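You operate a simulated robot arm through the tools that you are given. There is no shell and no other tool. Be economical: measure what you need, move in short steps, check, and stop when the job is done.

Carry out the task below with a simulated two-armed robot. There is one attempt and no reset: what you move stays moved.

TASK
Hold the steel pot on the top of the far grey bench steady with one hand and put the blue padlock in it with the other.

Only the result counts: the job must be done as asked and must still hold three seconds after the hand-in. Knocking over, shifting, dropping, spilling or breaking anything else fails it.

THE ROBOT
Two 7-joint arms with two-finger parallel grippers on one trunk, on a base that drives. Base frame: it is fixed to the floor where the robot stands at the start and does not move with it; the origin is under the middle of the robot, x ahead of it, y to its left, z up; the surface under the hand at the start is at about z = 0.74. Units: m, degrees, N and s.
The left shoulder is at the start at [0.018, 0.138, 1.44], the right one opposite. With the tool pointing down near the work surface each hand reaches from about 0.1 to 0.36 m from the robot's upright axis, wherever it stands, measured 20 degrees to its own side. Payload 1.57 kg a hand.
The TCP of each hand is the grasp point between the finger pads, 0.03 m short of the fingertips. In the tool frame z runs along the fingers and y along their closing line. The gripper opens to 0.08 m. The fingers are 0.017 m wide and 0.012 m thick; the gripper's body (0.04 by 0.082 m) begins 0.08 m behind the TCP.
Orientation is that of the tool frame in the base frame, as [roll, pitch, yaw] about the fixed x, y, z axes, in that order (R = Rz(yaw) Ry(pitch) Rx(roll)). With the fingers straight down and closing along the base's y, the tool's x points along the base's -x, its y along +y and its z along -z.

THE INTERFACE
- The arms move only by the tool move_arm. It takes "left_targets", "right_targets" or both (then of equal length, played together; a hand with none holds still); each is text: rows parted by semicolons, each of 7 numbers parted by spaces: the shift along the tool's x, y, z in units of 150 mm (1.0 is 150 mm), then the turn, a rotation vector about the tool's x, y, z in units of 180 degrees (1.0 is 180 degrees), then the gripper command, from -1 (fully open) to 1 (shut), values between in proportion. In form: x y z wx wy wz jaw; .... A call has 1 to 12 rows; each row is the pose to reach, as a shift and turn from the pose commanded when the call began, along the tool's axes at that moment. A call with a number of a shift or a turn outside -1 to 1 is refused whole. A row lasts 0.2 s, in which the tool goes at most 0.05 m and 8.6 degrees; a call with a longer step from one row to the next is refused whole, and so is a gripper value outside its range. Where a pose cannot be reached the arm comes as near as it can. A force on the tool above 40 N (or 10 N above the force at the start of the call, whichever is more), or a blocked arm, ends the call early, and 0.2 s more pass. The fingers move at their own pace (about 0.045 m/s each) and stop on an object; they squeeze with about 32 N. The grip force told is the motor's: it shows also when the fingers shut on nothing. Time passes only in rows, and 0.2 s behind the last, so rows that repeat a pose let the fingers close. The reply holds the time, the measured pose of the TCP, the force on the tool along the base axes, the opening and the grip force, in the units named above and with some noise, with the torque about the TCP (base axes, N m) and any sound that the robot's microphone picked up.
- Cameras (640 x 400 px; columns grow to the right, rows downward): "scene" is now at [0.158, 0.0173, 1.2877]; the picture's right is [0.23, -0.97, -0.01], its down [-0.85, -0.20, -0.49] and it looks along [0.47, 0.12, -0.87] (base axes); focal length 235 px, centre (320, 200). "left" rides on the left gripper at [0.072, 0.007, -0.122] in its tool frame; the picture's right is [-0.09, 1.00, 0.00], its down [-0.84, -0.08, -0.54] and it looks along [-0.54, -0.05, 0.84] (tool axes); focal length 238 px, centre (320, 200). "right" rides on the right gripper at [0.072, -0.007, -0.122] in its tool frame; the picture's right is [0.09, 1.00, 0.00], its down [-0.84, 0.08, -0.54] and it looks along [-0.54, 0.05, 0.84] (tool axes); focal length 238 px, centre (320, 200). There is no depth. A picture from a camera that has moved, and an enlarged one, comes with that camera's place and axes in the base frame and with its lens.
- snapshot(camera): a new picture of that camera. It takes no simulated time.
- raise_lower(by): slides the trunk up (or, below 0, down) by that many m; the arms and the scene camera ride with it, the base frame stays. It gives what a move gives, with no picture.
- base_move(legs): drives the robot by 1 to 6 legs, each [ahead, left, turn to the left] in m, m and degrees, along the robot's own axes; the way and the turn of a leg run together, so that a leg with both is an arc; at most 1.5 m and 180 degrees a leg. The arms and the cameras ride along, it lands a little off, and it stops where it bumps. It gives what a move gives.
- turn_head(pan, tilt): turns the head with the scene camera to pan (to the left, within 60 degrees either way) and tilt (down, from -29 to 69), counted from straight ahead of the robot. It gives what a move gives.
- inspect(camera, box): a new picture of the part [left, top, right, bottom] of that camera's present view, enlarged. It takes no simulated time.
- close_job(): hands the job in; it is judged then, once.

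Go step by step. Nothing tells you exact positions but the pictures and the camera data: compare them with the known pose of the tool, close in by small moves and look again before you grip or let go. The budget is 120 turns and 92 pictures, counting those below and the enlarged ones. Unless the task says otherwise, let go and move clear before handing in, and close with one line.

The tools are called after ">>>" as a command line: name --argument value ..., lists and objects as JSON in quotes. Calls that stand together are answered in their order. move_arm: Moves the arms, as the interface text tells. Its arguments: {"type":"object","properties":{"left_targets":{"type":"string"},"right_targets":{"type":"string"}},"required":[]} The other tools are called the same way: raise_lower (by) slides the trunk up or down; base_move (legs) drives the base; turn_head (pan, tilt) turns the head that bears the scene camera; snapshot (camera) takes a picture; inspect (camera, box) takes an enlarged picture of a part of a camera's view; close_job () hands the job in.

At the start:

```text
time: 0.0
left_tool_pos: [0.2521, 0.1758, 1.0729]
left_tcp_rot: [173.4, -1.4, -179.8]
left_force: [0.1, -0.5, 0.7]
left_moment: [0.01, 0.0, 0.03]
left_width: 0.08
left_gripper_force: 0.0
right_tool_pos: [0.2073, -0.1025, 1.0381]
right_tcp_rot: [179.9, -1.3, 180.0]
right_force: [0.2, -0.1, 0.0]
right_moment: [0.05, -0.01, 0.0]
right_width: 0.0801
right_gripper_force: 0.0
trunk travel left (down, up): [-0.714, 0.526]
robot x, y, heading: [0.01, 0.0002, -0.0]
head pan, tilt: [13.5, 59.5]
```

scene: 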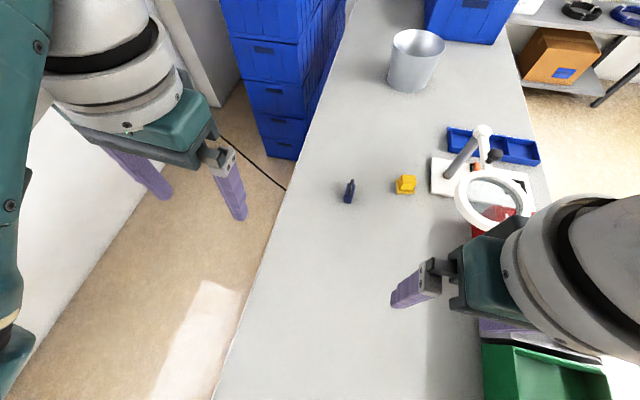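
right: 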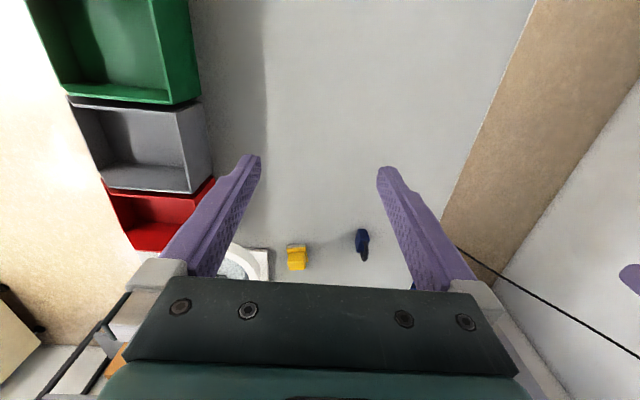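
left: 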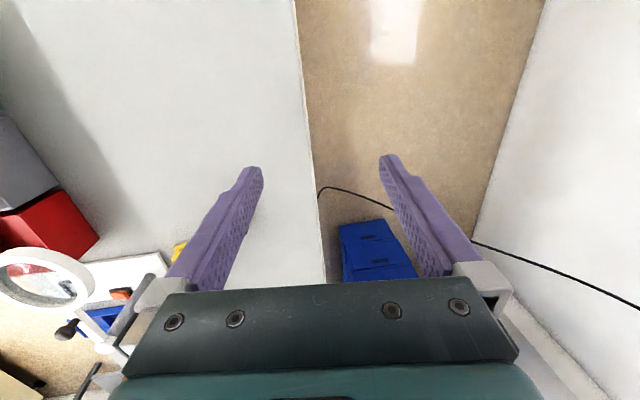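

I see a bench under the hands with a blue item, a yellow item and a metal vessel further on. I'll look closer and around for the "far grey bench" before moving.

>>> inspect --camera "scene" --box '[300, 130, 460, 230]'

>>> turn_head --pan 0 --tilt 20

>>> snapshot --camera "scene"

```text
4.00 times, centred on (380, 180) of scene
camera zoom: at [0.158, 0.0173, 1.2877], right [0.23, -0.97, -0.01], down [-0.85, -0.2, -0.49], along [0.47, 0.12, -0.87], focal length 941 px, centre (80, 280)
```

zoom: 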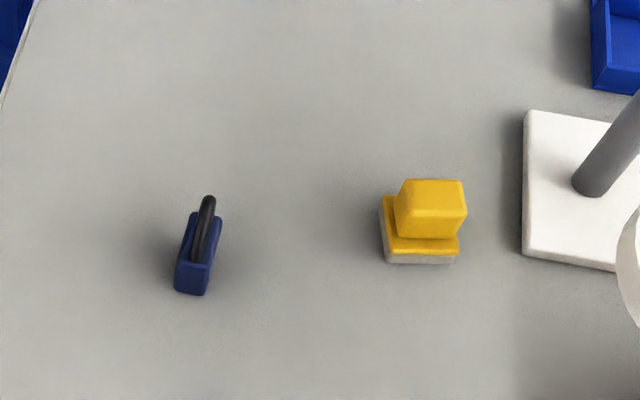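

```text
time: 1.1
left_tool_pos: [0.2519, 0.1785, 1.0706]
left_tcp_rot: [172.6, -1.6, -179.8]
left_force: [-0.1, 0.9, -0.6]
left_moment: [0.0, 0.0, -0.05]
left_width: 0.08
left_gripper_force: 0.0
right_tool_pos: [0.206, -0.1008, 1.0361]
right_tcp_rot: [179.9, -1.5, 180.0]
right_force: [-0.4, 0.0, 0.6]
right_moment: [0.01, 0.02, -0.03]
right_width: 0.0802
right_gripper_force: 0.2
trunk travel left (down, up): [-0.714, 0.526]
robot x, y, heading: [0.0106, 0.0005, -0.1]
head pan, tilt: [0.0, 20.0]
```

```text
87 pictures are left
camera scene: at [0.1865, 0.0017, 1.3435], right [0.0, -1.0, 0.0], down [-0.37, 0.0, -0.93], along [0.93, 0.0, -0.37], focal length 235 px, centre (320, 200)
```

scene: 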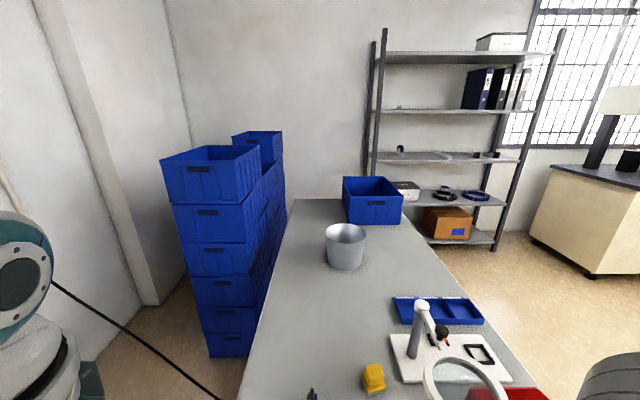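

The vessel is on this bench, but "far bench" may mean another one, so I look left and right.

>>> turn_head --pan -60 --tilt 20

>>> snapshot --camera "scene"

>>> turn_head --pan 60 --tilt 20

>>> snapshot --camera "scene"

```text
time: 2.4
left_tool_pos: [0.2507, 0.1796, 1.0714]
left_tcp_rot: [172.7, -1.6, -179.7]
left_force: [-0.5, 0.7, 0.8]
left_moment: [0.03, -0.01, 0.02]
left_width: 0.0801
left_gripper_force: 0.1
right_tool_pos: [0.2053, -0.1016, 1.0368]
right_tcp_rot: [-179.9, -1.5, 180.0]
right_force: [0.4, -0.6, -0.3]
right_moment: [0.01, -0.03, -0.01]
right_width: 0.0799
right_gripper_force: 0.1
trunk travel left (down, up): [-0.714, 0.526]
robot x, y, heading: [0.0123, -0.0028, 0.1]
head pan, tilt: [-60.0, 20.0]
```

```text
86 pictures are left
camera scene: at [0.1397, -0.079, 1.3447], right [-0.87, -0.5, 0.02], down [-0.2, 0.3, -0.93], along [0.46, -0.81, -0.35], focal length 235 px, centre (320, 200)
```

scene: 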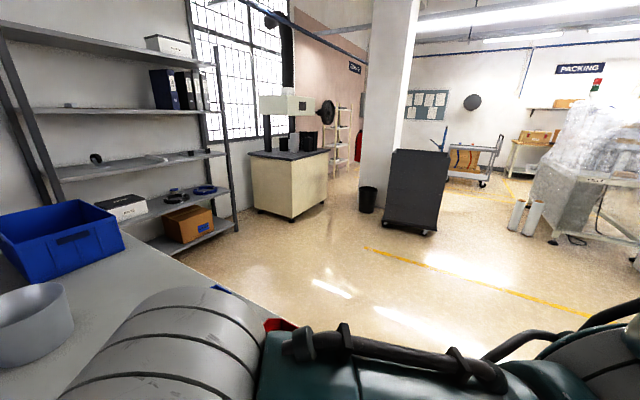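

```text
time: 4.4
left_tool_pos: [0.2504, 0.1798, 1.071]
left_tcp_rot: [172.7, -1.6, -179.6]
left_force: [0.3, 0.4, 0.2]
left_moment: [-0.03, -0.01, 0.01]
left_width: 0.0798
left_gripper_force: 0.1
right_tool_pos: [0.2045, -0.1024, 1.0356]
right_tcp_rot: [-180.0, -1.6, 179.9]
right_force: [-0.4, -0.4, 0.3]
right_moment: [0.0, -0.01, -0.02]
right_width: 0.0798
right_gripper_force: 0.1
trunk travel left (down, up): [-0.714, 0.526]
robot x, y, heading: [0.0092, 0.0006, 0.0]
head pan, tilt: [60.0, 20.0]
```

```text
85 pictures are left
camera scene: at [0.1391, 0.0823, 1.3446], right [0.87, -0.5, -0.02], down [-0.2, -0.3, -0.93], along [0.46, 0.81, -0.35], focal length 235 px, centre (320, 200)
```

scene: 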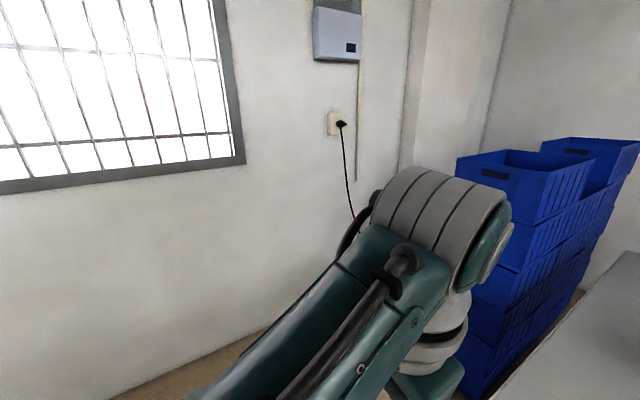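

Bench left edge is near y=0.2 and it seems to reach close under me. I look down to see how the base stands relative to the bench.

>>> turn_head --pan 0 --tilt 69

>>> snapshot --camera "scene"

>>> turn_head --pan 60 --tilt 65

>>> snapshot --camera "scene"

>>> turn_head --pan -60 --tilt 65

>>> snapshot --camera "scene"

```text
time: 5.7
left_tool_pos: [0.2494, 0.1795, 1.0709]
left_tcp_rot: [172.7, -1.6, -179.7]
left_force: [0.8, -0.7, -0.2]
left_moment: [-0.03, 0.0, 0.04]
left_width: 0.0801
left_gripper_force: 0.1
right_tool_pos: [0.2052, -0.1017, 1.0363]
right_tcp_rot: [180.0, -1.6, 179.9]
right_force: [0.4, -0.8, -0.6]
right_moment: [-0.02, 0.0, 0.01]
right_width: 0.0798
right_gripper_force: 0.1
trunk travel left (down, up): [-0.714, 0.526]
robot x, y, heading: [0.0105, 0.0003, 0.1]
head pan, tilt: [0.0, 68.8]
```

```text
84 pictures are left
camera scene: at [0.1463, 0.0017, 1.2767], right [0.0, -1.0, 0.0], down [-0.94, 0.0, -0.34], along [0.34, 0.0, -0.94], focal length 235 px, centre (320, 200)
```

scene: 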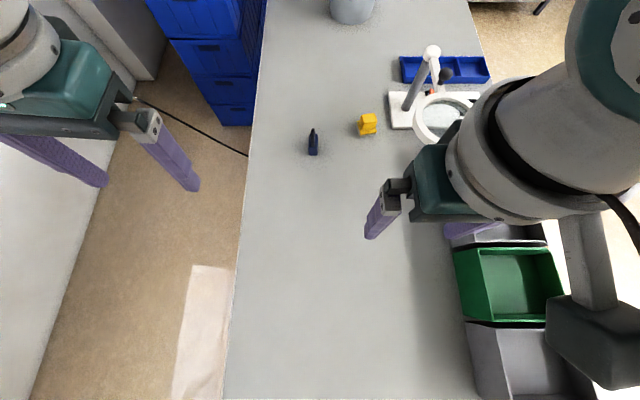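

```text
time: 7.0
left_tool_pos: [0.249, 0.1792, 1.0706]
left_tcp_rot: [172.7, -1.6, -179.6]
left_force: [0.3, -0.2, -0.9]
left_moment: [-0.01, 0.04, -0.01]
left_width: 0.0799
left_gripper_force: 0.1
right_tool_pos: [0.2032, -0.1014, 1.0357]
right_tcp_rot: [180.0, -1.6, -179.9]
right_force: [-0.6, -0.1, 1.2]
right_moment: [0.0, -0.01, -0.01]
right_width: 0.08
right_gripper_force: 0.0
trunk travel left (down, up): [-0.714, 0.526]
robot x, y, heading: [0.0095, -0.0013, 0.0]
head pan, tilt: [60.0, 65.0]
```

```text
83 pictures are left
camera scene: at [0.1204, 0.0542, 1.281], right [0.87, -0.5, -0.03], down [-0.47, -0.78, -0.41], along [0.19, 0.37, -0.91], focal length 235 px, centre (320, 200)
```

scene: 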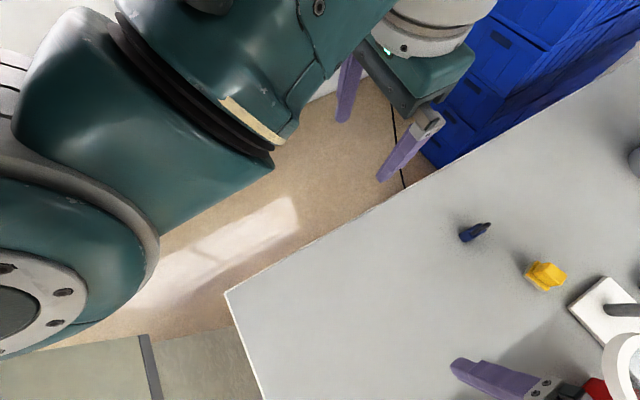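

```text
time: 9.0
left_tool_pos: [0.2487, 0.1804, 1.0704]
left_tcp_rot: [172.7, -1.7, -179.7]
left_force: [0.3, -0.3, -0.6]
left_moment: [-0.01, 0.04, 0.01]
left_width: 0.0799
left_gripper_force: 0.0
right_tool_pos: [0.2033, -0.1011, 1.0352]
right_tcp_rot: [-180.0, -1.7, 180.0]
right_force: [0.4, 0.5, -0.4]
right_moment: [0.0, -0.03, -0.03]
right_width: 0.0799
right_gripper_force: 0.1
trunk travel left (down, up): [-0.714, 0.526]
robot x, y, heading: [0.0079, 0.0005, 0.3]
head pan, tilt: [-60.0, 65.0]
```

```text
82 pictures are left
camera scene: at [0.1198, -0.0508, 1.2807], right [-0.87, -0.5, 0.03], down [-0.47, 0.78, -0.41], along [0.18, -0.37, -0.91], focal length 235 px, centre (320, 200)
```

scene: 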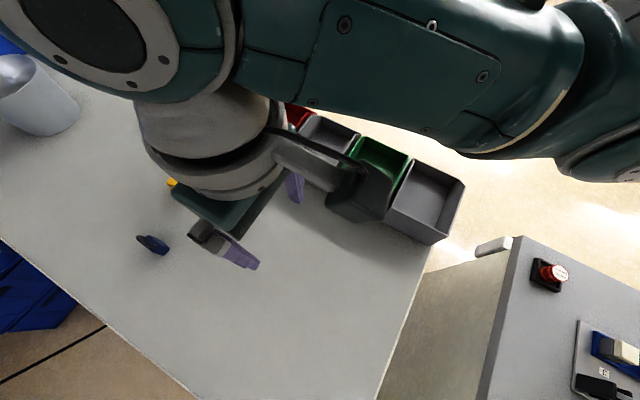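

Only one pot-like vessel and one blue padlock are visible, both on this bench. I zoom on them and on the vicinity from the front view.

>>> turn_head --pan 0 --tilt 35

>>> inspect --camera "scene" --box '[240, 100, 480, 250]'

>>> inspect --camera "scene" --box '[280, 240, 440, 340]'

```text
time: 10.3
left_tool_pos: [0.2478, 0.1793, 1.07]
left_tcp_rot: [172.7, -1.8, -179.7]
left_force: [0.0, -0.3, -1.8]
left_moment: [0.0, 0.01, -0.03]
left_width: 0.0799
left_gripper_force: 0.2
right_tool_pos: [0.2027, -0.1015, 1.0352]
right_tcp_rot: [180.0, -1.6, 180.0]
right_force: [0.0, 0.1, -1.2]
right_moment: [-0.02, 0.0, -0.02]
right_width: 0.0802
right_gripper_force: 0.1
trunk travel left (down, up): [-0.714, 0.526]
robot x, y, heading: [0.0131, 0.0066, -0.1]
head pan, tilt: [0.0, 35.0]
```

```text
2.67 times, centred on (360, 175) of scene
camera zoom: at [0.1783, 0.0016, 1.3186], right [0.0, -1.0, 0.0], down [-0.6, 0.0, -0.8], along [0.8, 0.0, -0.6], focal length 627 px, centre (213, 267)
```

zoom: 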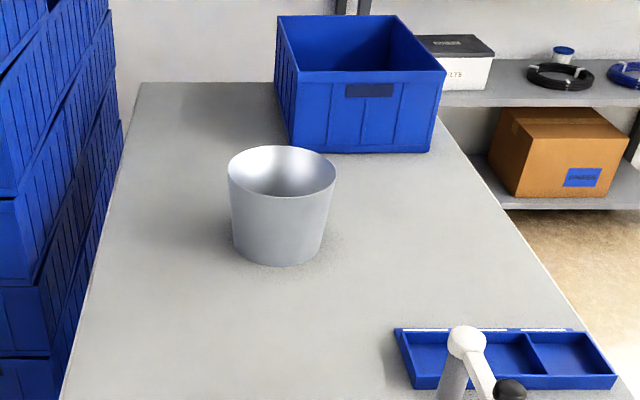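

```text
4.00 times, centred on (360, 290) of scene
camera zoom: at [0.1783, 0.0016, 1.3186], right [0.0, -1.0, 0.0], down [-0.6, 0.0, -0.8], along [0.8, 0.0, -0.6], focal length 941 px, centre (160, -160)
```

zoom: 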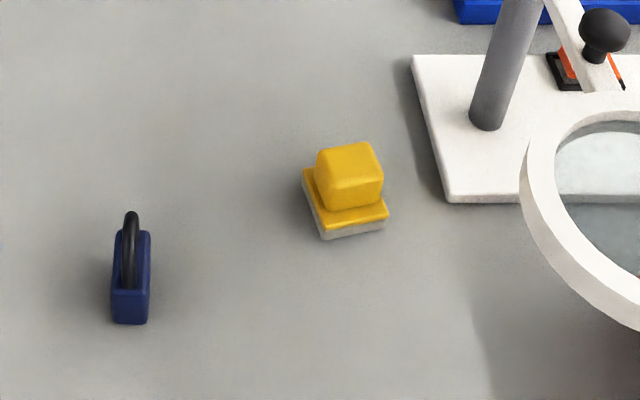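

The pot sits near [1.03, -0.10] (rim ~0.165 wide, top z≈0.86) and the padlock stands near [0.48, 0.02], thin across y. I test driving ahead a little, since the near bench edge seems to be under the robot.

>>> base_move --legs '[[0.08, 0, 0]]'

```text
time: 11.3
left_tool_pos: [0.226, 0.1797, 1.0478]
left_tcp_rot: [172.7, -4.7, -179.7]
left_force: [0.4, -0.1, -0.5]
left_moment: [-0.01, 0.05, 0.01]
left_width: 0.0799
left_gripper_force: 0.1
right_tool_pos: [0.1793, -0.1024, 1.0155]
right_tcp_rot: [-179.9, -4.7, -179.9]
right_force: [0.8, -0.1, 0.5]
right_moment: [-0.01, 0.02, 0.02]
right_width: 0.0799
right_gripper_force: 0.0
trunk travel left (down, up): [-0.714, 0.526]
robot x, y, heading: [0.0308, -0.0018, 0.4]
head pan, tilt: [0.0, 35.0]
```

Driving ahead bumped at x≈0.03, so I must go round the bench. I back off and check whether the grey cabinet at the right moves with me.

>>> base_move --legs '[[-0.2, 0, 0]]'

>>> turn_head --pan -60 --tilt 50

>>> snapshot --camera "scene"

>>> turn_head --pan 60 --tilt 50

>>> snapshot --camera "scene"

```text
time: 12.6
left_tool_pos: [0.2468, 0.1832, 1.0678]
left_tcp_rot: [172.3, -2.1, -179.8]
left_force: [-0.2, 0.0, 0.1]
left_moment: [0.02, 0.03, 0.01]
left_width: 0.0799
left_gripper_force: 0.1
right_tool_pos: [0.199, -0.1006, 1.0319]
right_tcp_rot: [180.0, -2.2, 180.0]
right_force: [0.5, -0.8, 0.9]
right_moment: [-0.01, -0.03, -0.01]
right_width: 0.0804
right_gripper_force: 0.1
trunk travel left (down, up): [-0.714, 0.526]
robot x, y, heading: [0.0107, -0.0018, -0.1]
head pan, tilt: [0.0, 35.0]
stopped in leg 1: the robot was blocked; the commanded pose is now the measured one
```

```text
time: 13.9
left_tool_pos: [0.2472, 0.1817, 1.0697]
left_tcp_rot: [172.3, -1.7, -179.8]
left_force: [-0.5, -0.3, -1.2]
left_moment: [0.03, 0.0, 0.0]
left_width: 0.0801
left_gripper_force: 0.1
right_tool_pos: [0.2011, -0.1015, 1.0351]
right_tcp_rot: [180.0, -1.9, 180.0]
right_force: [0.9, 0.4, 0.6]
right_moment: [0.02, 0.03, 0.02]
right_width: 0.0801
right_gripper_force: 0.0
trunk travel left (down, up): [-0.714, 0.526]
robot x, y, heading: [0.006, 0.0003, 0.3]
head pan, tilt: [-60.0, 50.0]
```

```text
79 pictures are left
camera scene: at [0.1276, -0.0651, 1.2976], right [-0.87, -0.5, 0.03], down [-0.4, 0.66, -0.63], along [0.3, -0.56, -0.78], focal length 235 px, centre (320, 200)
```

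scene: 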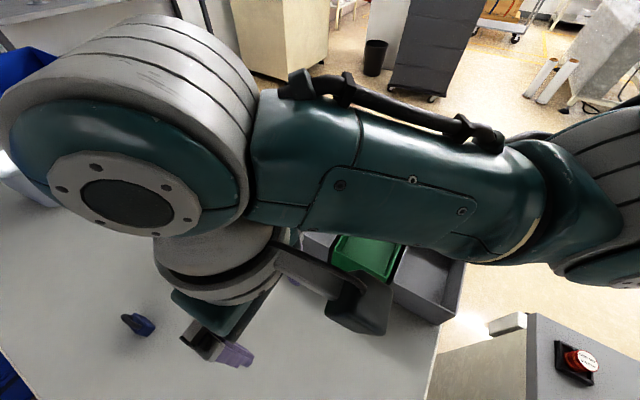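

```text
time: 15.9
left_tool_pos: [0.248, 0.1812, 1.0691]
left_tcp_rot: [172.3, -1.8, -179.8]
left_force: [-0.9, -0.3, 0.0]
left_moment: [-0.01, -0.01, -0.01]
left_width: 0.0802
left_gripper_force: 0.1
right_tool_pos: [0.2008, -0.1015, 1.0345]
right_tcp_rot: [-180.0, -1.9, -180.0]
right_force: [-0.5, -0.3, 0.7]
right_moment: [-0.01, -0.03, -0.01]
right_width: 0.0801
right_gripper_force: 0.1
trunk travel left (down, up): [-0.714, 0.526]
robot x, y, heading: [0.0087, -0.0017, 0.2]
head pan, tilt: [60.0, 50.0]
```

```text
78 pictures are left
camera scene: at [0.1273, 0.0682, 1.2975], right [0.87, -0.5, -0.03], down [-0.4, -0.66, -0.63], along [0.3, 0.56, -0.78], focal length 235 px, centre (320, 200)
```

scene: 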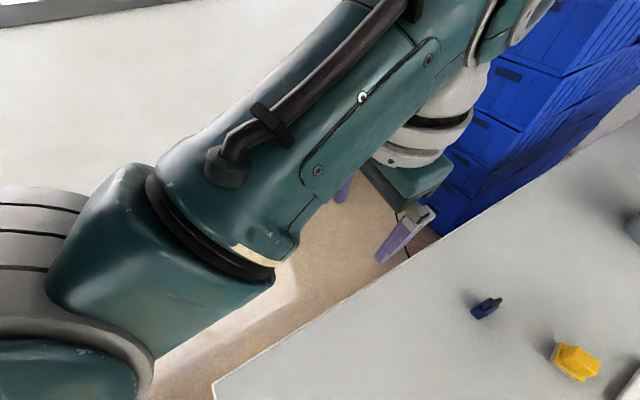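

Backward was also reported blocked. I test small sideways and backward moves to learn what constrains the base.

>>> base_move --legs '[[-0.1, 0, 0]]'

>>> base_move --legs '[[0, 0.08, 0]]'

```text
time: 17.0
left_tool_pos: [0.246, 0.1839, 1.0673]
left_tcp_rot: [172.2, -1.9, -179.7]
left_force: [-0.1, -0.6, -0.4]
left_moment: [0.0, -0.03, 0.08]
left_width: 0.0803
left_gripper_force: 0.1
right_tool_pos: [0.1976, -0.1004, 1.0323]
right_tcp_rot: [179.9, -2.2, -180.0]
right_force: [0.5, -0.8, 0.6]
right_moment: [0.01, 0.02, -0.01]
right_width: 0.0799
right_gripper_force: 0.2
trunk travel left (down, up): [-0.714, 0.526]
robot x, y, heading: [0.0084, 0.0005, 0.0]
head pan, tilt: [60.0, 50.0]
stopped in leg 1: the robot was blocked; the commanded pose is now the measured one
```

```text
time: 18.2
left_tool_pos: [0.2425, 0.1889, 1.0643]
left_tcp_rot: [172.2, -2.3, -179.2]
left_force: [0.7, 0.8, 0.1]
left_moment: [-0.05, -0.02, 0.0]
left_width: 0.0801
left_gripper_force: 0.1
right_tool_pos: [0.1979, -0.0981, 1.0306]
right_tcp_rot: [-180.0, -2.4, -179.5]
right_force: [-0.4, 1.3, -0.2]
right_moment: [-0.04, 0.02, -0.02]
right_width: 0.08
right_gripper_force: 0.1
trunk travel left (down, up): [-0.714, 0.526]
robot x, y, heading: [0.0172, 0.0052, 0.6]
head pan, tilt: [60.0, 50.0]
stopped in leg 1: the robot was blocked; the commanded pose is now the measured one
```

The base seems stuck in every direction; perhaps part of the trunk or an arm touches something. I'll raise the trunk a bit and retry moving back.

>>> raise_lower --by 0.15

>>> base_move --legs '[[-0.3, 0, 0]]'

>>> turn_head --pan -60 --tilt 69

>>> snapshot --camera "scene"

```text
time: 20.0
left_tool_pos: [0.2747, 0.1891, 1.1262]
left_tcp_rot: [172.2, 0.0, -179.3]
left_force: [0.0, -0.2, 0.6]
left_moment: [0.03, 0.01, -0.02]
left_width: 0.0799
left_gripper_force: 0.0
right_tool_pos: [0.231, -0.0968, 1.0912]
right_tcp_rot: [180.0, 0.1, -179.5]
right_force: [-0.1, -0.3, -0.3]
right_moment: [0.0, 0.02, 0.0]
right_width: 0.0799
right_gripper_force: 0.0
trunk travel left (down, up): [-0.864, 0.376]
robot x, y, heading: [0.0113, 0.0066, 0.3]
head pan, tilt: [60.0, 50.0]
```

```text
time: 21.3
left_tool_pos: [0.2009, 0.191, 1.1301]
left_tcp_rot: [172.1, 1.0, -179.2]
left_force: [0.4, -0.6, -0.3]
left_moment: [-0.02, -0.01, 0.0]
left_width: 0.0801
left_gripper_force: 0.1
right_tool_pos: [0.1592, -0.0966, 1.0937]
right_tcp_rot: [-179.9, 0.7, -179.3]
right_force: [1.4, 0.5, 0.3]
right_moment: [0.03, 0.04, 0.01]
right_width: 0.0801
right_gripper_force: 0.1
trunk travel left (down, up): [-0.864, 0.376]
robot x, y, heading: [-0.0701, 0.0026, 1.0]
head pan, tilt: [60.0, 50.0]
stopped in leg 1: the robot was blocked; the commanded pose is now the measured one
```

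```text
time: 23.3
left_tool_pos: [0.2042, 0.1909, 1.1315]
left_tcp_rot: [172.2, 1.2, -179.1]
left_force: [0.5, 0.7, -0.1]
left_moment: [0.0, -0.05, -0.01]
left_width: 0.0799
left_gripper_force: 0.1
right_tool_pos: [0.1622, -0.0953, 1.0945]
right_tcp_rot: [-180.0, 1.1, -179.2]
right_force: [-0.2, 0.2, 0.9]
right_moment: [0.03, 0.03, -0.02]
right_width: 0.0802
right_gripper_force: 0.0
trunk travel left (down, up): [-0.864, 0.376]
robot x, y, heading: [-0.0709, 0.005, 0.9]
head pan, tilt: [-60.0, 68.8]
```

```text
77 pictures are left
camera scene: at [0.0641, -0.0419, 1.3319], right [-0.86, -0.51, -0.02], down [-0.47, 0.8, -0.37], along [0.2, -0.31, -0.93], focal length 235 px, centre (320, 200)
```

scene: 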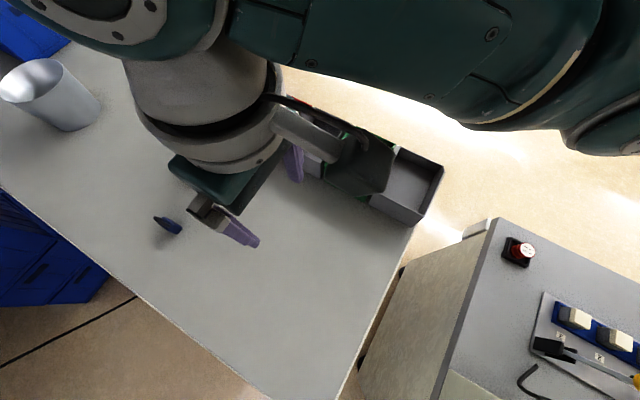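

The grey cabinet with the e-stop is my own base (it moved with me). I got 0.08 m back; I try more.

>>> base_move --legs '[[-0.3, 0, 0]]'

>>> base_move --legs '[[0, 0.15, 0]]'

```text
time: 24.0
left_tool_pos: [0.2007, 0.19, 1.1298]
left_tcp_rot: [172.2, 0.8, -179.2]
left_force: [0.6, 0.4, 0.8]
left_moment: [0.02, 0.0, -0.02]
left_width: 0.0799
left_gripper_force: 0.1
right_tool_pos: [0.1595, -0.0961, 1.0923]
right_tcp_rot: [-179.9, 0.5, -179.4]
right_force: [0.3, -0.8, -0.5]
right_moment: [0.03, -0.01, -0.04]
right_width: 0.0802
right_gripper_force: 0.0
trunk travel left (down, up): [-0.864, 0.376]
robot x, y, heading: [-0.0729, 0.0031, 0.7]
head pan, tilt: [-60.0, 68.8]
stopped in leg 1: the robot was blocked; the commanded pose is now the measured one
```

```text
time: 25.4
left_tool_pos: [0.2034, 0.3347, 1.1319]
left_tcp_rot: [172.5, 1.3, -179.1]
left_force: [0.2, -0.4, -0.8]
left_moment: [0.0, -0.01, -0.01]
left_width: 0.08
left_gripper_force: 0.0
right_tool_pos: [0.1624, 0.048, 1.0958]
right_tcp_rot: [-179.6, 1.1, -179.4]
right_force: [0.1, -0.7, 0.7]
right_moment: [0.01, 0.01, -0.02]
right_width: 0.08
right_gripper_force: 0.0
trunk travel left (down, up): [-0.864, 0.376]
robot x, y, heading: [-0.076, 0.1516, 0.7]
head pan, tilt: [-60.0, 68.8]
```

Sideways works; something behind blocks. I plan to turn right to face the bench from its left side; test a small turn.

>>> base_move --legs '[[0, 0.03, -25]]'

>>> turn_head --pan -60 --tilt 35

>>> snapshot --camera "scene"

```text
time: 26.8
left_tool_pos: [0.2416, 0.2719, 1.1291]
left_tcp_rot: [172.2, 0.6, 164.5]
left_force: [0.3, 0.0, 0.8]
left_moment: [0.01, -0.02, -0.01]
left_width: 0.0799
left_gripper_force: 0.1
right_tool_pos: [0.1214, 0.0098, 1.0919]
right_tcp_rot: [-180.0, 0.5, 164.4]
right_force: [0.2, -0.6, 1.1]
right_moment: [0.01, -0.02, 0.01]
right_width: 0.0802
right_gripper_force: 0.0
trunk travel left (down, up): [-0.864, 0.376]
robot x, y, heading: [-0.0678, 0.163, -15.7]
head pan, tilt: [-60.0, 68.8]
stopped in leg 1: the robot was blocked; the commanded pose is now the measured one
```

```text
time: 27.7
left_tool_pos: [0.2442, 0.2711, 1.1297]
left_tcp_rot: [172.3, 0.8, 164.5]
left_force: [-0.1, -0.1, 0.4]
left_moment: [0.03, 0.03, 0.0]
left_width: 0.0801
left_gripper_force: 0.1
right_tool_pos: [0.1215, 0.0084, 1.0943]
right_tcp_rot: [-179.9, 0.7, 164.4]
right_force: [-0.4, -0.5, -0.7]
right_moment: [-0.03, -0.02, -0.03]
right_width: 0.0801
right_gripper_force: 0.1
trunk travel left (down, up): [-0.864, 0.376]
robot x, y, heading: [-0.0699, 0.1679, -15.6]
head pan, tilt: [-60.0, 35.0]
```

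```text
76 pictures are left
camera scene: at [0.0524, 0.0566, 1.3747], right [-0.97, -0.25, -0.01], down [-0.13, 0.55, -0.82], along [0.21, -0.8, -0.57], focal length 235 px, centre (320, 200)
```

scene: 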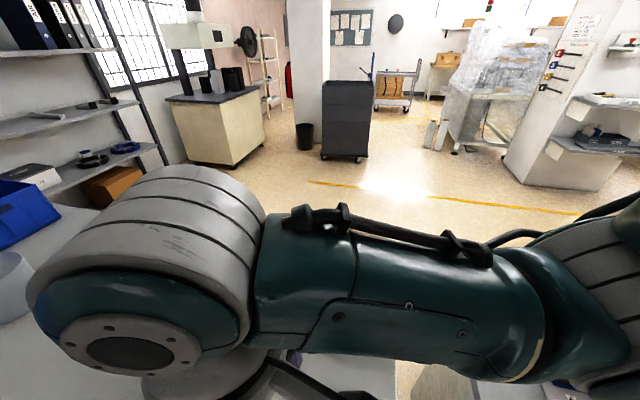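

The right side is wide open; behind-left is blocked. The earlier 0.15 m trunk rise only produced 0.06 m, so I test the trunk again by 0.05 up.

>>> raise_lower --by 0.05

>>> base_move --legs '[[0, 0, 15.6]]'

>>> turn_head --pan 0 --tilt 69

>>> snapshot --camera "scene"

```text
time: 28.7
left_tool_pos: [0.2423, 0.2738, 1.1822]
left_tcp_rot: [172.0, 0.7, 164.5]
left_force: [0.5, -0.5, 0.5]
left_moment: [-0.01, 0.03, 0.01]
left_width: 0.08
left_gripper_force: 0.0
right_tool_pos: [0.1227, 0.0127, 1.1445]
right_tcp_rot: [179.9, 0.5, 164.2]
right_force: [0.4, 0.5, -0.4]
right_moment: [-0.03, 0.01, 0.0]
right_width: 0.08
right_gripper_force: 0.1
trunk travel left (down, up): [-0.914, 0.326]
robot x, y, heading: [-0.0715, 0.1736, -15.6]
head pan, tilt: [-60.0, 35.0]
```

```text
time: 29.3
left_tool_pos: [0.2407, 0.2757, 1.1791]
left_tcp_rot: [172.1, 0.4, 164.6]
left_force: [-0.3, -0.2, 0.0]
left_moment: [0.0, -0.02, -0.01]
left_width: 0.0801
left_gripper_force: 0.0
right_tool_pos: [0.12, 0.0134, 1.1426]
right_tcp_rot: [-180.0, 0.0, 164.5]
right_force: [-0.1, -0.1, -0.7]
right_moment: [0.0, 0.01, 0.01]
right_width: 0.0802
right_gripper_force: 0.0
trunk travel left (down, up): [-0.914, 0.326]
robot x, y, heading: [-0.0666, 0.1722, -15.5]
head pan, tilt: [-60.0, 35.0]
stopped in leg 1: the robot was blocked; the commanded pose is now the measured one
```

```text
time: 30.6
left_tool_pos: [0.2417, 0.2753, 1.1801]
left_tcp_rot: [171.9, 0.5, 164.6]
left_force: [0.3, -0.2, 1.0]
left_moment: [0.01, 0.02, 0.0]
left_width: 0.0801
left_gripper_force: 0.0
right_tool_pos: [0.1216, 0.0129, 1.1423]
right_tcp_rot: [180.0, 0.4, 164.4]
right_force: [0.3, 0.9, 0.5]
right_moment: [0.01, 0.0, 0.0]
right_width: 0.0801
right_gripper_force: 0.0
trunk travel left (down, up): [-0.914, 0.326]
robot x, y, heading: [-0.0671, 0.1702, -15.6]
head pan, tilt: [0.0, 68.8]
```

```text
75 pictures are left
camera scene: at [0.0842, 0.1296, 1.3808], right [-0.27, -0.96, 0.0], down [-0.9, 0.25, -0.37], along [0.35, -0.1, -0.93], focal length 235 px, centre (320, 200)
```

scene: 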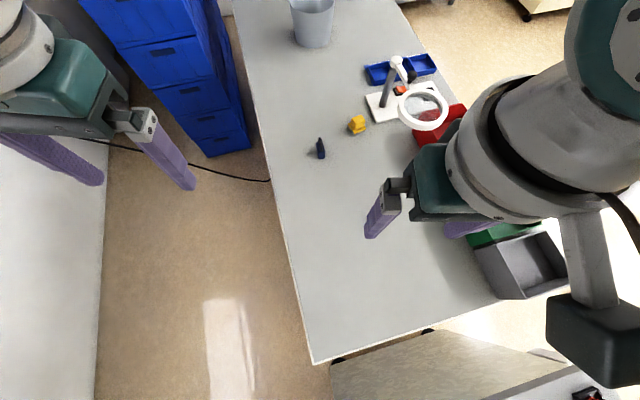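

The trunk now moves normally, so something was pressing before. I need to see my own base and what's behind, so I yaw the left hand to look back with its camera.

>>> move_arm --left_targets "0 0 0 0 0 0.045 -1; 0 0 0 0 0 0.09 -1; 0 0 0 0 0 0.135 -1; 0 0 0 0 0 0.18 -1; 0 0 0 0 0 0.225 -1; 0 0 0 0 0 0.27 -1; 0 0 0 0 0 0.315 -1; 0 0 0 0 0 0.36 -1; 0 0 0 0 0 0.405 -1; 0 0 0 0 0 0.45 -1; 0 0 0 0 0 0.495 -1; 0 0 0 0 0 0.54 -1"

>>> snapshot --camera "left"

```text
time: 33.2
left_tool_pos: [0.2434, 0.2756, 1.1794]
left_tcp_rot: [-179.5, -8.0, 67.1]
left_force: [-0.4, -0.2, -0.1]
left_moment: [0.01, -0.02, 0.01]
left_width: 0.0797
left_gripper_force: 0.0
right_tool_pos: [0.1214, 0.0124, 1.1417]
right_tcp_rot: [179.9, 0.3, 164.4]
right_force: [-1.0, 1.5, -0.7]
right_moment: [0.01, 0.0, 0.0]
right_width: 0.0803
right_gripper_force: 0.2
trunk travel left (down, up): [-0.914, 0.326]
robot x, y, heading: [-0.0659, 0.1689, -15.8]
head pan, tilt: [0.0, 68.8]
```

```text
74 pictures are left
camera left: at [0.2685, 0.3232, 1.3104], right [0.88, -0.47, -0.02], down [-0.42, -0.81, 0.42], along [-0.21, -0.36, -0.91], focal length 238 px, centre (320, 200)
```

left: 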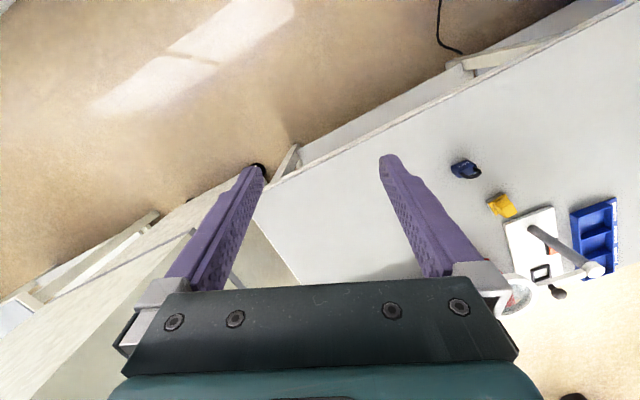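

I see another beige bench/cabinet in line behind the grey bench's near end. I rotate further to see the robot's own base.

>>> move_arm --left_targets "0 0 0 0 0 0.045 -1; 0 0 0 0 0 0.09 -1; 0 0 0 0 0 0.135 -1; 0 0 0 0 0 0.18 -1; 0 0 0 0 0 0.225 -1; 0 0 0 0 0 0.27 -1; 0 0 0 0 0 0.315 -1; 0 0 0 0 0 0.36 -1"

>>> snapshot --camera "left"

```text
time: 35.0
left_tool_pos: [0.2427, 0.275, 1.1789]
left_tcp_rot: [-172.6, -3.1, 2.3]
left_force: [0.0, 0.5, -0.5]
left_moment: [0.02, 0.01, -0.04]
left_width: 0.0799
left_gripper_force: 0.1
right_tool_pos: [0.1217, 0.0116, 1.1417]
right_tcp_rot: [179.9, 0.3, 164.3]
right_force: [0.5, -0.4, 0.2]
right_moment: [0.01, 0.01, 0.0]
right_width: 0.08
right_gripper_force: 0.1
trunk travel left (down, up): [-0.914, 0.326]
robot x, y, heading: [-0.0658, 0.1702, -15.6]
head pan, tilt: [0.0, 68.8]
```

```text
73 pictures are left
camera left: at [0.3068, 0.2559, 1.3033], right [-0.05, -0.99, -0.13], down [-0.86, -0.03, 0.5], along [-0.5, 0.14, -0.85], focal length 238 px, centre (320, 200)
```

left: 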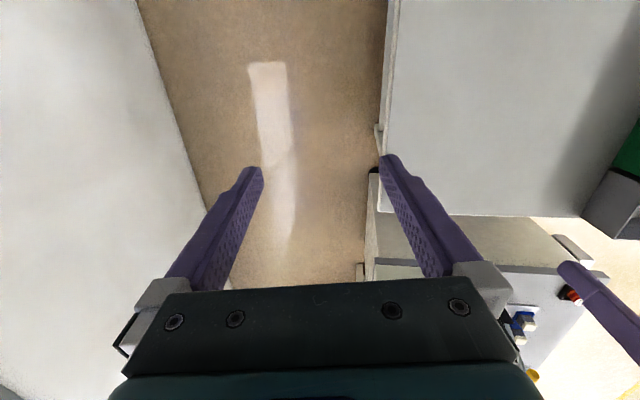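

The cabinet behind appears fixed in the room and my own column isn't visible. I tilt the left hand back so its camera looks at my trunk directly.

>>> move_arm --left_targets "0.2 0 0 0 -0.045 0 -1; 0.4 0 0 0 -0.09 0 -1; 0.6 0 0 0 -0.135 0 -1; 0.6 0 0 0 -0.18 0 -1; 0.6 0 0 0 -0.22 0 -1; 0.6 0 0 0 -0.22 0 -1"

>>> snapshot --camera "left"

```text
time: 36.4
left_tool_pos: [0.299, 0.2805, 1.1955]
left_tcp_rot: [-170.9, 36.3, 8.2]
left_force: [0.9, -0.3, -0.5]
left_moment: [0.01, 0.04, -0.01]
left_width: 0.08
left_gripper_force: 0.2
left hand out of reach, approached as far as the arm can: row 1, 2, 4, 5, 6
right_tool_pos: [0.1203, 0.0136, 1.1419]
right_tcp_rot: [179.9, 0.4, 164.4]
right_force: [0.3, -0.4, -0.4]
right_moment: [0.0, -0.02, -0.03]
right_width: 0.0799
right_gripper_force: 0.0
trunk travel left (down, up): [-0.914, 0.326]
robot x, y, heading: [-0.0677, 0.1675, -15.4]
head pan, tilt: [0.0, 68.8]
```

```text
72 pictures are left
camera left: at [0.429, 0.275, 1.2497], right [-0.02, -1.0, -0.07], down [-0.35, -0.06, 0.94], along [-0.94, 0.05, -0.34], focal length 238 px, centre (320, 200)
```

left: 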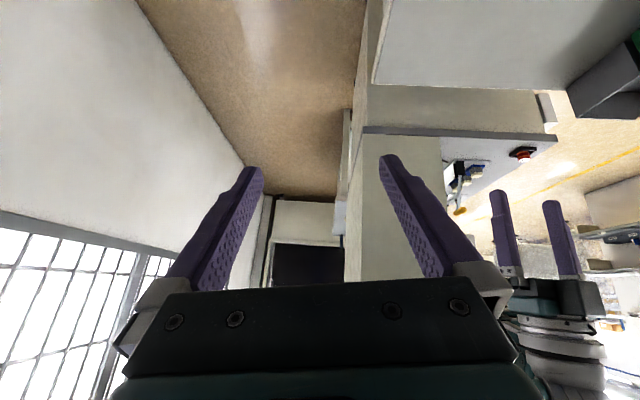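

Confusing geometry; I proceed empirically: try strafing left (open aisle) from here, keeping arms high.

>>> base_move --legs '[[0, 0.3, 0]]'

>>> snapshot --camera "left"

```text
time: 38.5
left_tool_pos: [0.3732, 0.5735, 1.1933]
left_tcp_rot: [-170.8, 36.7, 8.5]
left_force: [-0.1, 0.2, 0.0]
left_moment: [0.0, 0.02, -0.01]
left_width: 0.0801
left_gripper_force: 0.0
right_tool_pos: [0.1963, 0.3041, 1.1414]
right_tcp_rot: [-179.9, 0.0, 164.8]
right_force: [-0.5, -0.1, -0.3]
right_moment: [0.04, -0.03, 0.01]
right_width: 0.0801
right_gripper_force: 0.1
trunk travel left (down, up): [-0.914, 0.326]
robot x, y, heading: [0.015, 0.4579, -14.9]
head pan, tilt: [0.0, 68.8]
```

```text
71 pictures are left
camera left: at [0.5039, 0.5681, 1.2464], right [-0.02, -1.0, -0.07], down [-0.34, -0.06, 0.94], along [-0.94, 0.04, -0.34], focal length 238 px, centre (320, 200)
```

left: 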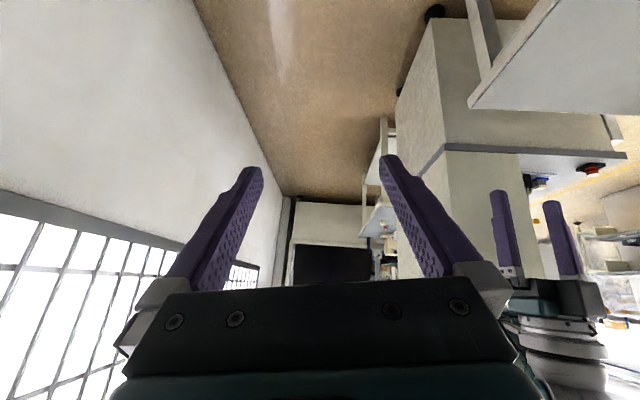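

Clear now: the machine behind the bench is furniture, and I'm free in the left aisle at (0.015, 0.46). I turn right to face the bench, and see.

>>> base_move --legs '[[0, 0, -75]]'

>>> turn_head --pan 20 --tilt 45

>>> snapshot --camera "scene"

```text
time: 42.1
left_tool_pos: [0.2143, 0.1382, 1.1933]
left_tcp_rot: [-170.8, 36.6, -66.9]
left_force: [-0.5, -0.4, -0.1]
left_moment: [0.0, -0.03, -0.02]
left_width: 0.08
left_gripper_force: 0.1
right_tool_pos: [-0.0926, 0.2429, 1.1416]
right_tcp_rot: [-179.9, 0.0, 89.2]
right_force: [-0.5, -0.1, 0.4]
right_moment: [-0.02, -0.02, -0.01]
right_width: 0.0803
right_gripper_force: 0.1
trunk travel left (down, up): [-0.914, 0.326]
robot x, y, heading: [0.0098, 0.4573, -91.1]
head pan, tilt: [0.0, 68.8]
```

```text
time: 43.0
left_tool_pos: [0.2133, 0.1377, 1.1929]
left_tcp_rot: [-170.9, 36.5, -67.0]
left_force: [0.0, -0.3, -0.1]
left_moment: [0.01, 0.0, -0.01]
left_width: 0.08
left_gripper_force: 0.1
right_tool_pos: [-0.0933, 0.2406, 1.1402]
right_tcp_rot: [-179.8, 0.0, 89.2]
right_force: [0.3, -0.1, 0.7]
right_moment: [0.0, 0.01, 0.02]
right_width: 0.0801
right_gripper_force: 0.1
trunk travel left (down, up): [-0.914, 0.326]
robot x, y, heading: [0.0108, 0.462, -90.8]
head pan, tilt: [20.0, 45.0]
```

```text
70 pictures are left
camera scene: at [0.0362, 0.2851, 1.4084], right [-0.94, -0.33, 0.0], down [-0.23, 0.67, -0.71], along [0.23, -0.67, -0.71], focal length 235 px, centre (320, 200)
```

scene: 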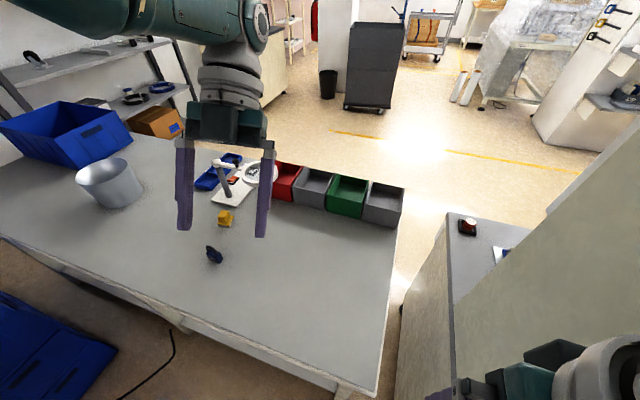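

I'm facing the bench from its left side with everything visible. I restore the left tool to vertical and drive so the padlock is within the left hand's reach.

>>> move_arm --left_targets "-0.1 0 0 0 0.045 0 -1; -0.2 0 0 0 0.09 0 -1; -0.3 0 0 0 0.135 0 -1; -0.3 0 0 0 0.18 0 -1; -0.3 0 0 0 0.205 0 -1; -0.3 0 0 0 0.205 0 -1"

>>> base_move --legs '[[0, 0.38, 0], [0.12, 0, 0]]'

```text
time: 44.4
left_tool_pos: [0.182, 0.0195, 1.1631]
left_tcp_rot: [-172.8, -0.1, -72.4]
left_force: [-0.5, -0.1, 0.3]
left_moment: [-0.01, 0.03, -0.03]
left_width: 0.0799
left_gripper_force: 0.0
left hand out of reach, approached as far as the arm can: row 1, 2, 3, 4, 5, 6
right_tool_pos: [-0.0926, 0.2416, 1.1402]
right_tcp_rot: [-179.9, 0.0, 89.1]
right_force: [-0.3, 0.7, 0.2]
right_moment: [-0.02, 0.02, 0.0]
right_width: 0.08
right_gripper_force: 0.0
trunk travel left (down, up): [-0.914, 0.326]
robot x, y, heading: [0.011, 0.4594, -90.7]
head pan, tilt: [20.0, 45.0]
```

```text
time: 47.7
left_tool_pos: [0.5726, -0.1049, 1.1613]
left_tcp_rot: [-172.5, 0.1, -72.2]
left_force: [-0.1, -0.5, 0.9]
left_moment: [-0.02, 0.01, 0.01]
left_width: 0.0801
left_gripper_force: 0.1
right_tool_pos: [0.2974, 0.1169, 1.1417]
right_tcp_rot: [-179.9, 0.1, 89.3]
right_force: [0.6, 0.0, 0.3]
right_moment: [-0.01, 0.01, 0.01]
right_width: 0.0801
right_gripper_force: 0.0
trunk travel left (down, up): [-0.914, 0.326]
robot x, y, heading: [0.403, 0.335, -91.0]
head pan, tilt: [20.0, 45.0]
```

The left hand is now ahead; I bring it above the padlock and yaw it so the fingers close along base y.

>>> move_arm --left_targets "-0.1 0.03 0 0 0 -0.045 -1; -0.2 0.06 0 0 0 -0.09 -1; -0.3 0.09 0 0 0 -0.135 -1; -0.4 0.12 0 0 0 -0.18 -1; -0.5 0.15 0 0 0 -0.225 -1; -0.6 0.18 0 0 0 -0.27 -1; -0.7 0.22 0 0 0 -0.315 -1; -0.8 0.25 0 0 0 -0.36 -1; -0.93 0.29 0 0 0 -0.4 -1; -0.93 0.29 0 0 0 -0.4 -1"

>>> snapshot --camera "left"

>>> snapshot --camera "scene"

```text
time: 49.9
left_tool_pos: [0.4588, -0.0546, 1.1229]
left_tcp_rot: [-177.6, -7.0, -0.4]
left_force: [-0.3, 0.3, -0.9]
left_moment: [0.01, 0.02, -0.03]
left_width: 0.08
left_gripper_force: 0.0
left hand out of reach, approached as far as the arm can: row 1, 2, 3, 4, 5, 6, 7, 8, 9, 10
right_tool_pos: [0.2968, 0.1167, 1.1418]
right_tcp_rot: [-179.9, 0.0, 89.3]
right_force: [0.0, -1.1, 1.4]
right_moment: [-0.01, -0.03, 0.0]
right_width: 0.08
right_gripper_force: 0.0
trunk travel left (down, up): [-0.914, 0.326]
robot x, y, heading: [0.4003, 0.3375, -90.7]
head pan, tilt: [20.0, 45.0]
```

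```text
69 pictures are left
camera left: at [0.5129, -0.0668, 1.2529], right [-0.09, -0.99, -0.05], down [-0.9, 0.06, 0.44], along [-0.43, 0.09, -0.9], focal length 238 px, centre (320, 200)
```

left: 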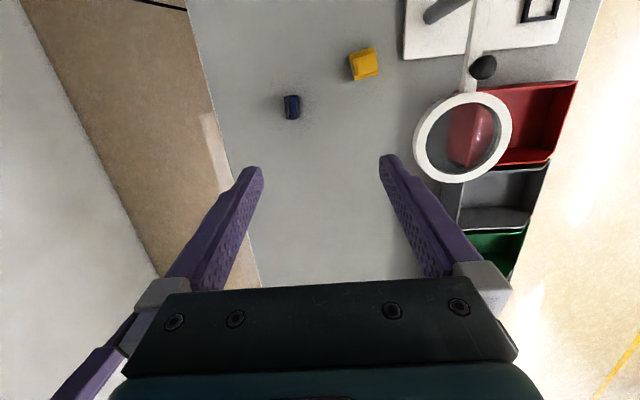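

```text
68 pictures are left
camera scene: at [0.4258, 0.1595, 1.4084], right [-0.94, -0.33, 0.0], down [-0.23, 0.67, -0.71], along [0.23, -0.67, -0.71], focal length 235 px, centre (320, 200)
```

scene: 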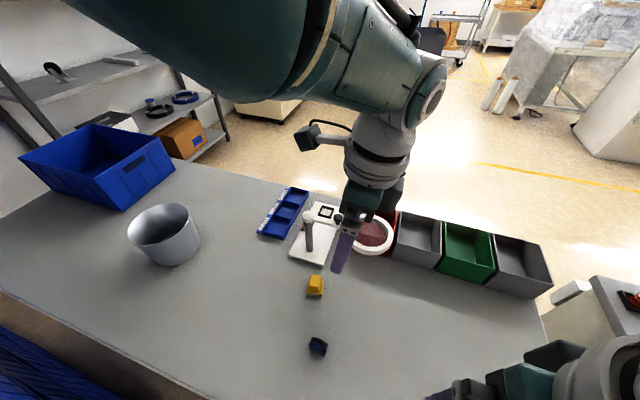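

Padlock fixes at about (0.481, 0.022). I shift the base so the left hand is above it, then level the tool and descend partway.

>>> base_move --legs '[[-0.08, 0.022, 0]]'

>>> move_arm --left_targets "0 0 0.2 -0.013 -0.039 0 -1; 0 0 0.4 -0.013 -0.039 0 -1; 0 0 0.6 -0.013 -0.039 0 -1; 0 0 0.8 -0.013 -0.039 0 -1; 0 0 0.8 -0.013 -0.039 0 -1"

>>> snapshot --camera "left"

```text
time: 51.0
left_tool_pos: [0.4804, 0.0245, 1.1231]
left_tcp_rot: [-177.5, -7.0, -0.3]
left_force: [-0.7, -0.5, -0.3]
left_moment: [0.01, -0.02, 0.04]
left_width: 0.0799
left_gripper_force: 0.0
right_tool_pos: [0.3208, 0.1975, 1.1399]
right_tcp_rot: [-179.9, 0.0, 89.5]
right_force: [0.2, 0.2, 0.2]
right_moment: [0.03, 0.02, 0.01]
right_width: 0.0799
right_gripper_force: 0.0
trunk travel left (down, up): [-0.914, 0.326]
robot x, y, heading: [0.4234, 0.4166, -90.6]
head pan, tilt: [20.0, 45.0]
```

```text
time: 52.2
left_tool_pos: [0.5065, 0.0557, 1.0359]
left_tcp_rot: [-179.9, 0.0, -0.3]
left_force: [0.9, 0.2, -0.1]
left_moment: [0.0, 0.01, -0.01]
left_width: 0.0797
left_gripper_force: 0.1
left hand out of reach, approached as far as the arm can: row 1, 2, 3, 4, 5
right_tool_pos: [0.3197, 0.1957, 1.1417]
right_tcp_rot: [-179.9, 0.0, 89.5]
right_force: [0.3, 0.4, 0.0]
right_moment: [0.03, 0.01, 0.02]
right_width: 0.0802
right_gripper_force: 0.1
trunk travel left (down, up): [-0.914, 0.326]
robot x, y, heading: [0.426, 0.4158, -90.5]
head pan, tilt: [20.0, 45.0]
```

```text
67 pictures are left
camera left: at [0.5766, 0.0487, 1.1579], right [-0.1, -1.0, 0.0], down [-0.84, 0.08, 0.54], along [-0.54, 0.05, -0.84], focal length 238 px, centre (320, 200)
```

left: 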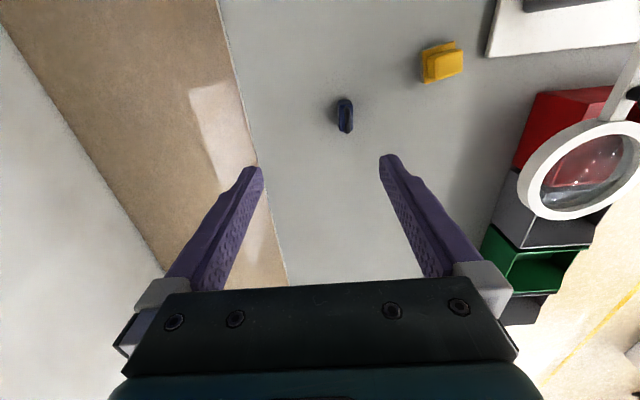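

The commanded pose had drifted from the measured one (hand was out of reach), so I correct toward the padlock while descending a little.

>>> move_arm --left_targets "-0.1 0.25 0.15 0 0 0 -1; -0.17 0.5 0.3 0 0 0 -1; -0.17 0.5 0.3 0 0 0 -1; -0.17 0.5 0.3 0 0 0 -1"

>>> snapshot --camera "left"

```text
time: 53.2
left_tool_pos: [0.5031, 0.0505, 1.0417]
left_tcp_rot: [-179.9, -0.1, -0.2]
left_force: [0.4, -0.2, 0.8]
left_moment: [0.03, -0.01, -0.01]
left_width: 0.0799
left_gripper_force: 0.0
left hand out of reach, approached as far as the arm can: row 1, 2, 3, 4
right_tool_pos: [0.32, 0.1967, 1.1404]
right_tcp_rot: [-179.9, 0.0, 89.4]
right_force: [-0.5, 0.6, 0.3]
right_moment: [-0.02, 0.0, 0.01]
right_width: 0.08
right_gripper_force: 0.1
trunk travel left (down, up): [-0.914, 0.326]
robot x, y, heading: [0.4258, 0.4162, -90.7]
head pan, tilt: [20.0, 45.0]
```

```text
66 pictures are left
camera left: at [0.5749, 0.0432, 1.1632], right [-0.1, -1.0, 0.0], down [-0.84, 0.08, 0.54], along [-0.54, 0.05, -0.84], focal length 238 px, centre (320, 200)
```

left: 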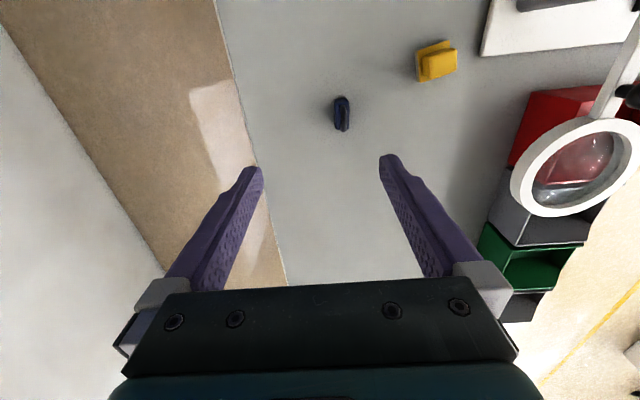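

The arm is at full stretch because the trunk is high. I'm clear of the bench edge here, so I lower the trunk 0.12 m.

>>> raise_lower --by -0.12

>>> move_arm --left_targets "0 0 -0.1 0 0 0 -1; 0 0 -0.2 0 0 0 -1; 0 0 -0.3 0 0 0 -1; 0 0 -0.3 0 0 0 -1"

>>> snapshot --camera "left"

```text
time: 54.7
left_tool_pos: [0.5049, 0.0505, 0.92]
left_tcp_rot: [-180.0, 0.0, -0.2]
left_force: [-0.5, 0.5, 0.1]
left_moment: [-0.01, 0.03, 0.02]
left_width: 0.0799
left_gripper_force: 0.1
right_tool_pos: [0.3206, 0.1963, 1.0214]
right_tcp_rot: [-179.9, 0.0, 89.5]
right_force: [0.0, 0.2, 0.3]
right_moment: [0.01, 0.0, 0.01]
right_width: 0.08
right_gripper_force: 0.1
trunk travel left (down, up): [-0.794, 0.446]
robot x, y, heading: [0.4236, 0.4151, -90.6]
head pan, tilt: [20.0, 45.0]
```

```text
time: 55.7
left_tool_pos: [0.506, 0.0502, 0.966]
left_tcp_rot: [-179.9, 0.0, -0.2]
left_force: [0.2, -0.7, -0.3]
left_moment: [-0.01, -0.02, 0.04]
left_width: 0.08
left_gripper_force: 0.0
right_tool_pos: [0.3201, 0.1951, 1.021]
right_tcp_rot: [180.0, 0.0, 89.4]
right_force: [-0.2, 0.2, 0.7]
right_moment: [-0.01, -0.02, -0.02]
right_width: 0.08
right_gripper_force: 0.1
trunk travel left (down, up): [-0.794, 0.446]
robot x, y, heading: [0.4247, 0.4135, -90.5]
head pan, tilt: [20.0, 45.0]
```

```text
65 pictures are left
camera left: at [0.5753, 0.0437, 1.0876], right [-0.1, -1.0, 0.0], down [-0.84, 0.08, 0.54], along [-0.54, 0.05, -0.84], focal length 238 px, centre (320, 200)
```

left: 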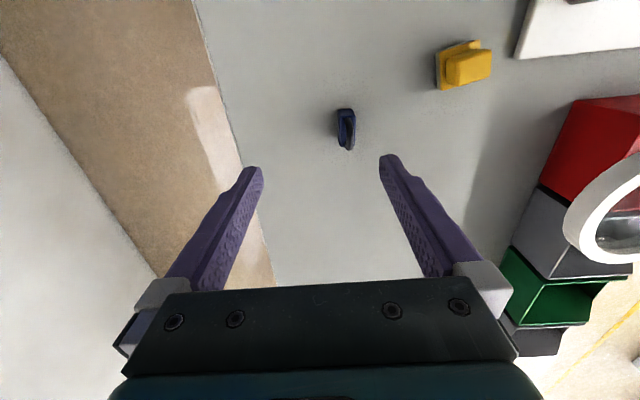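

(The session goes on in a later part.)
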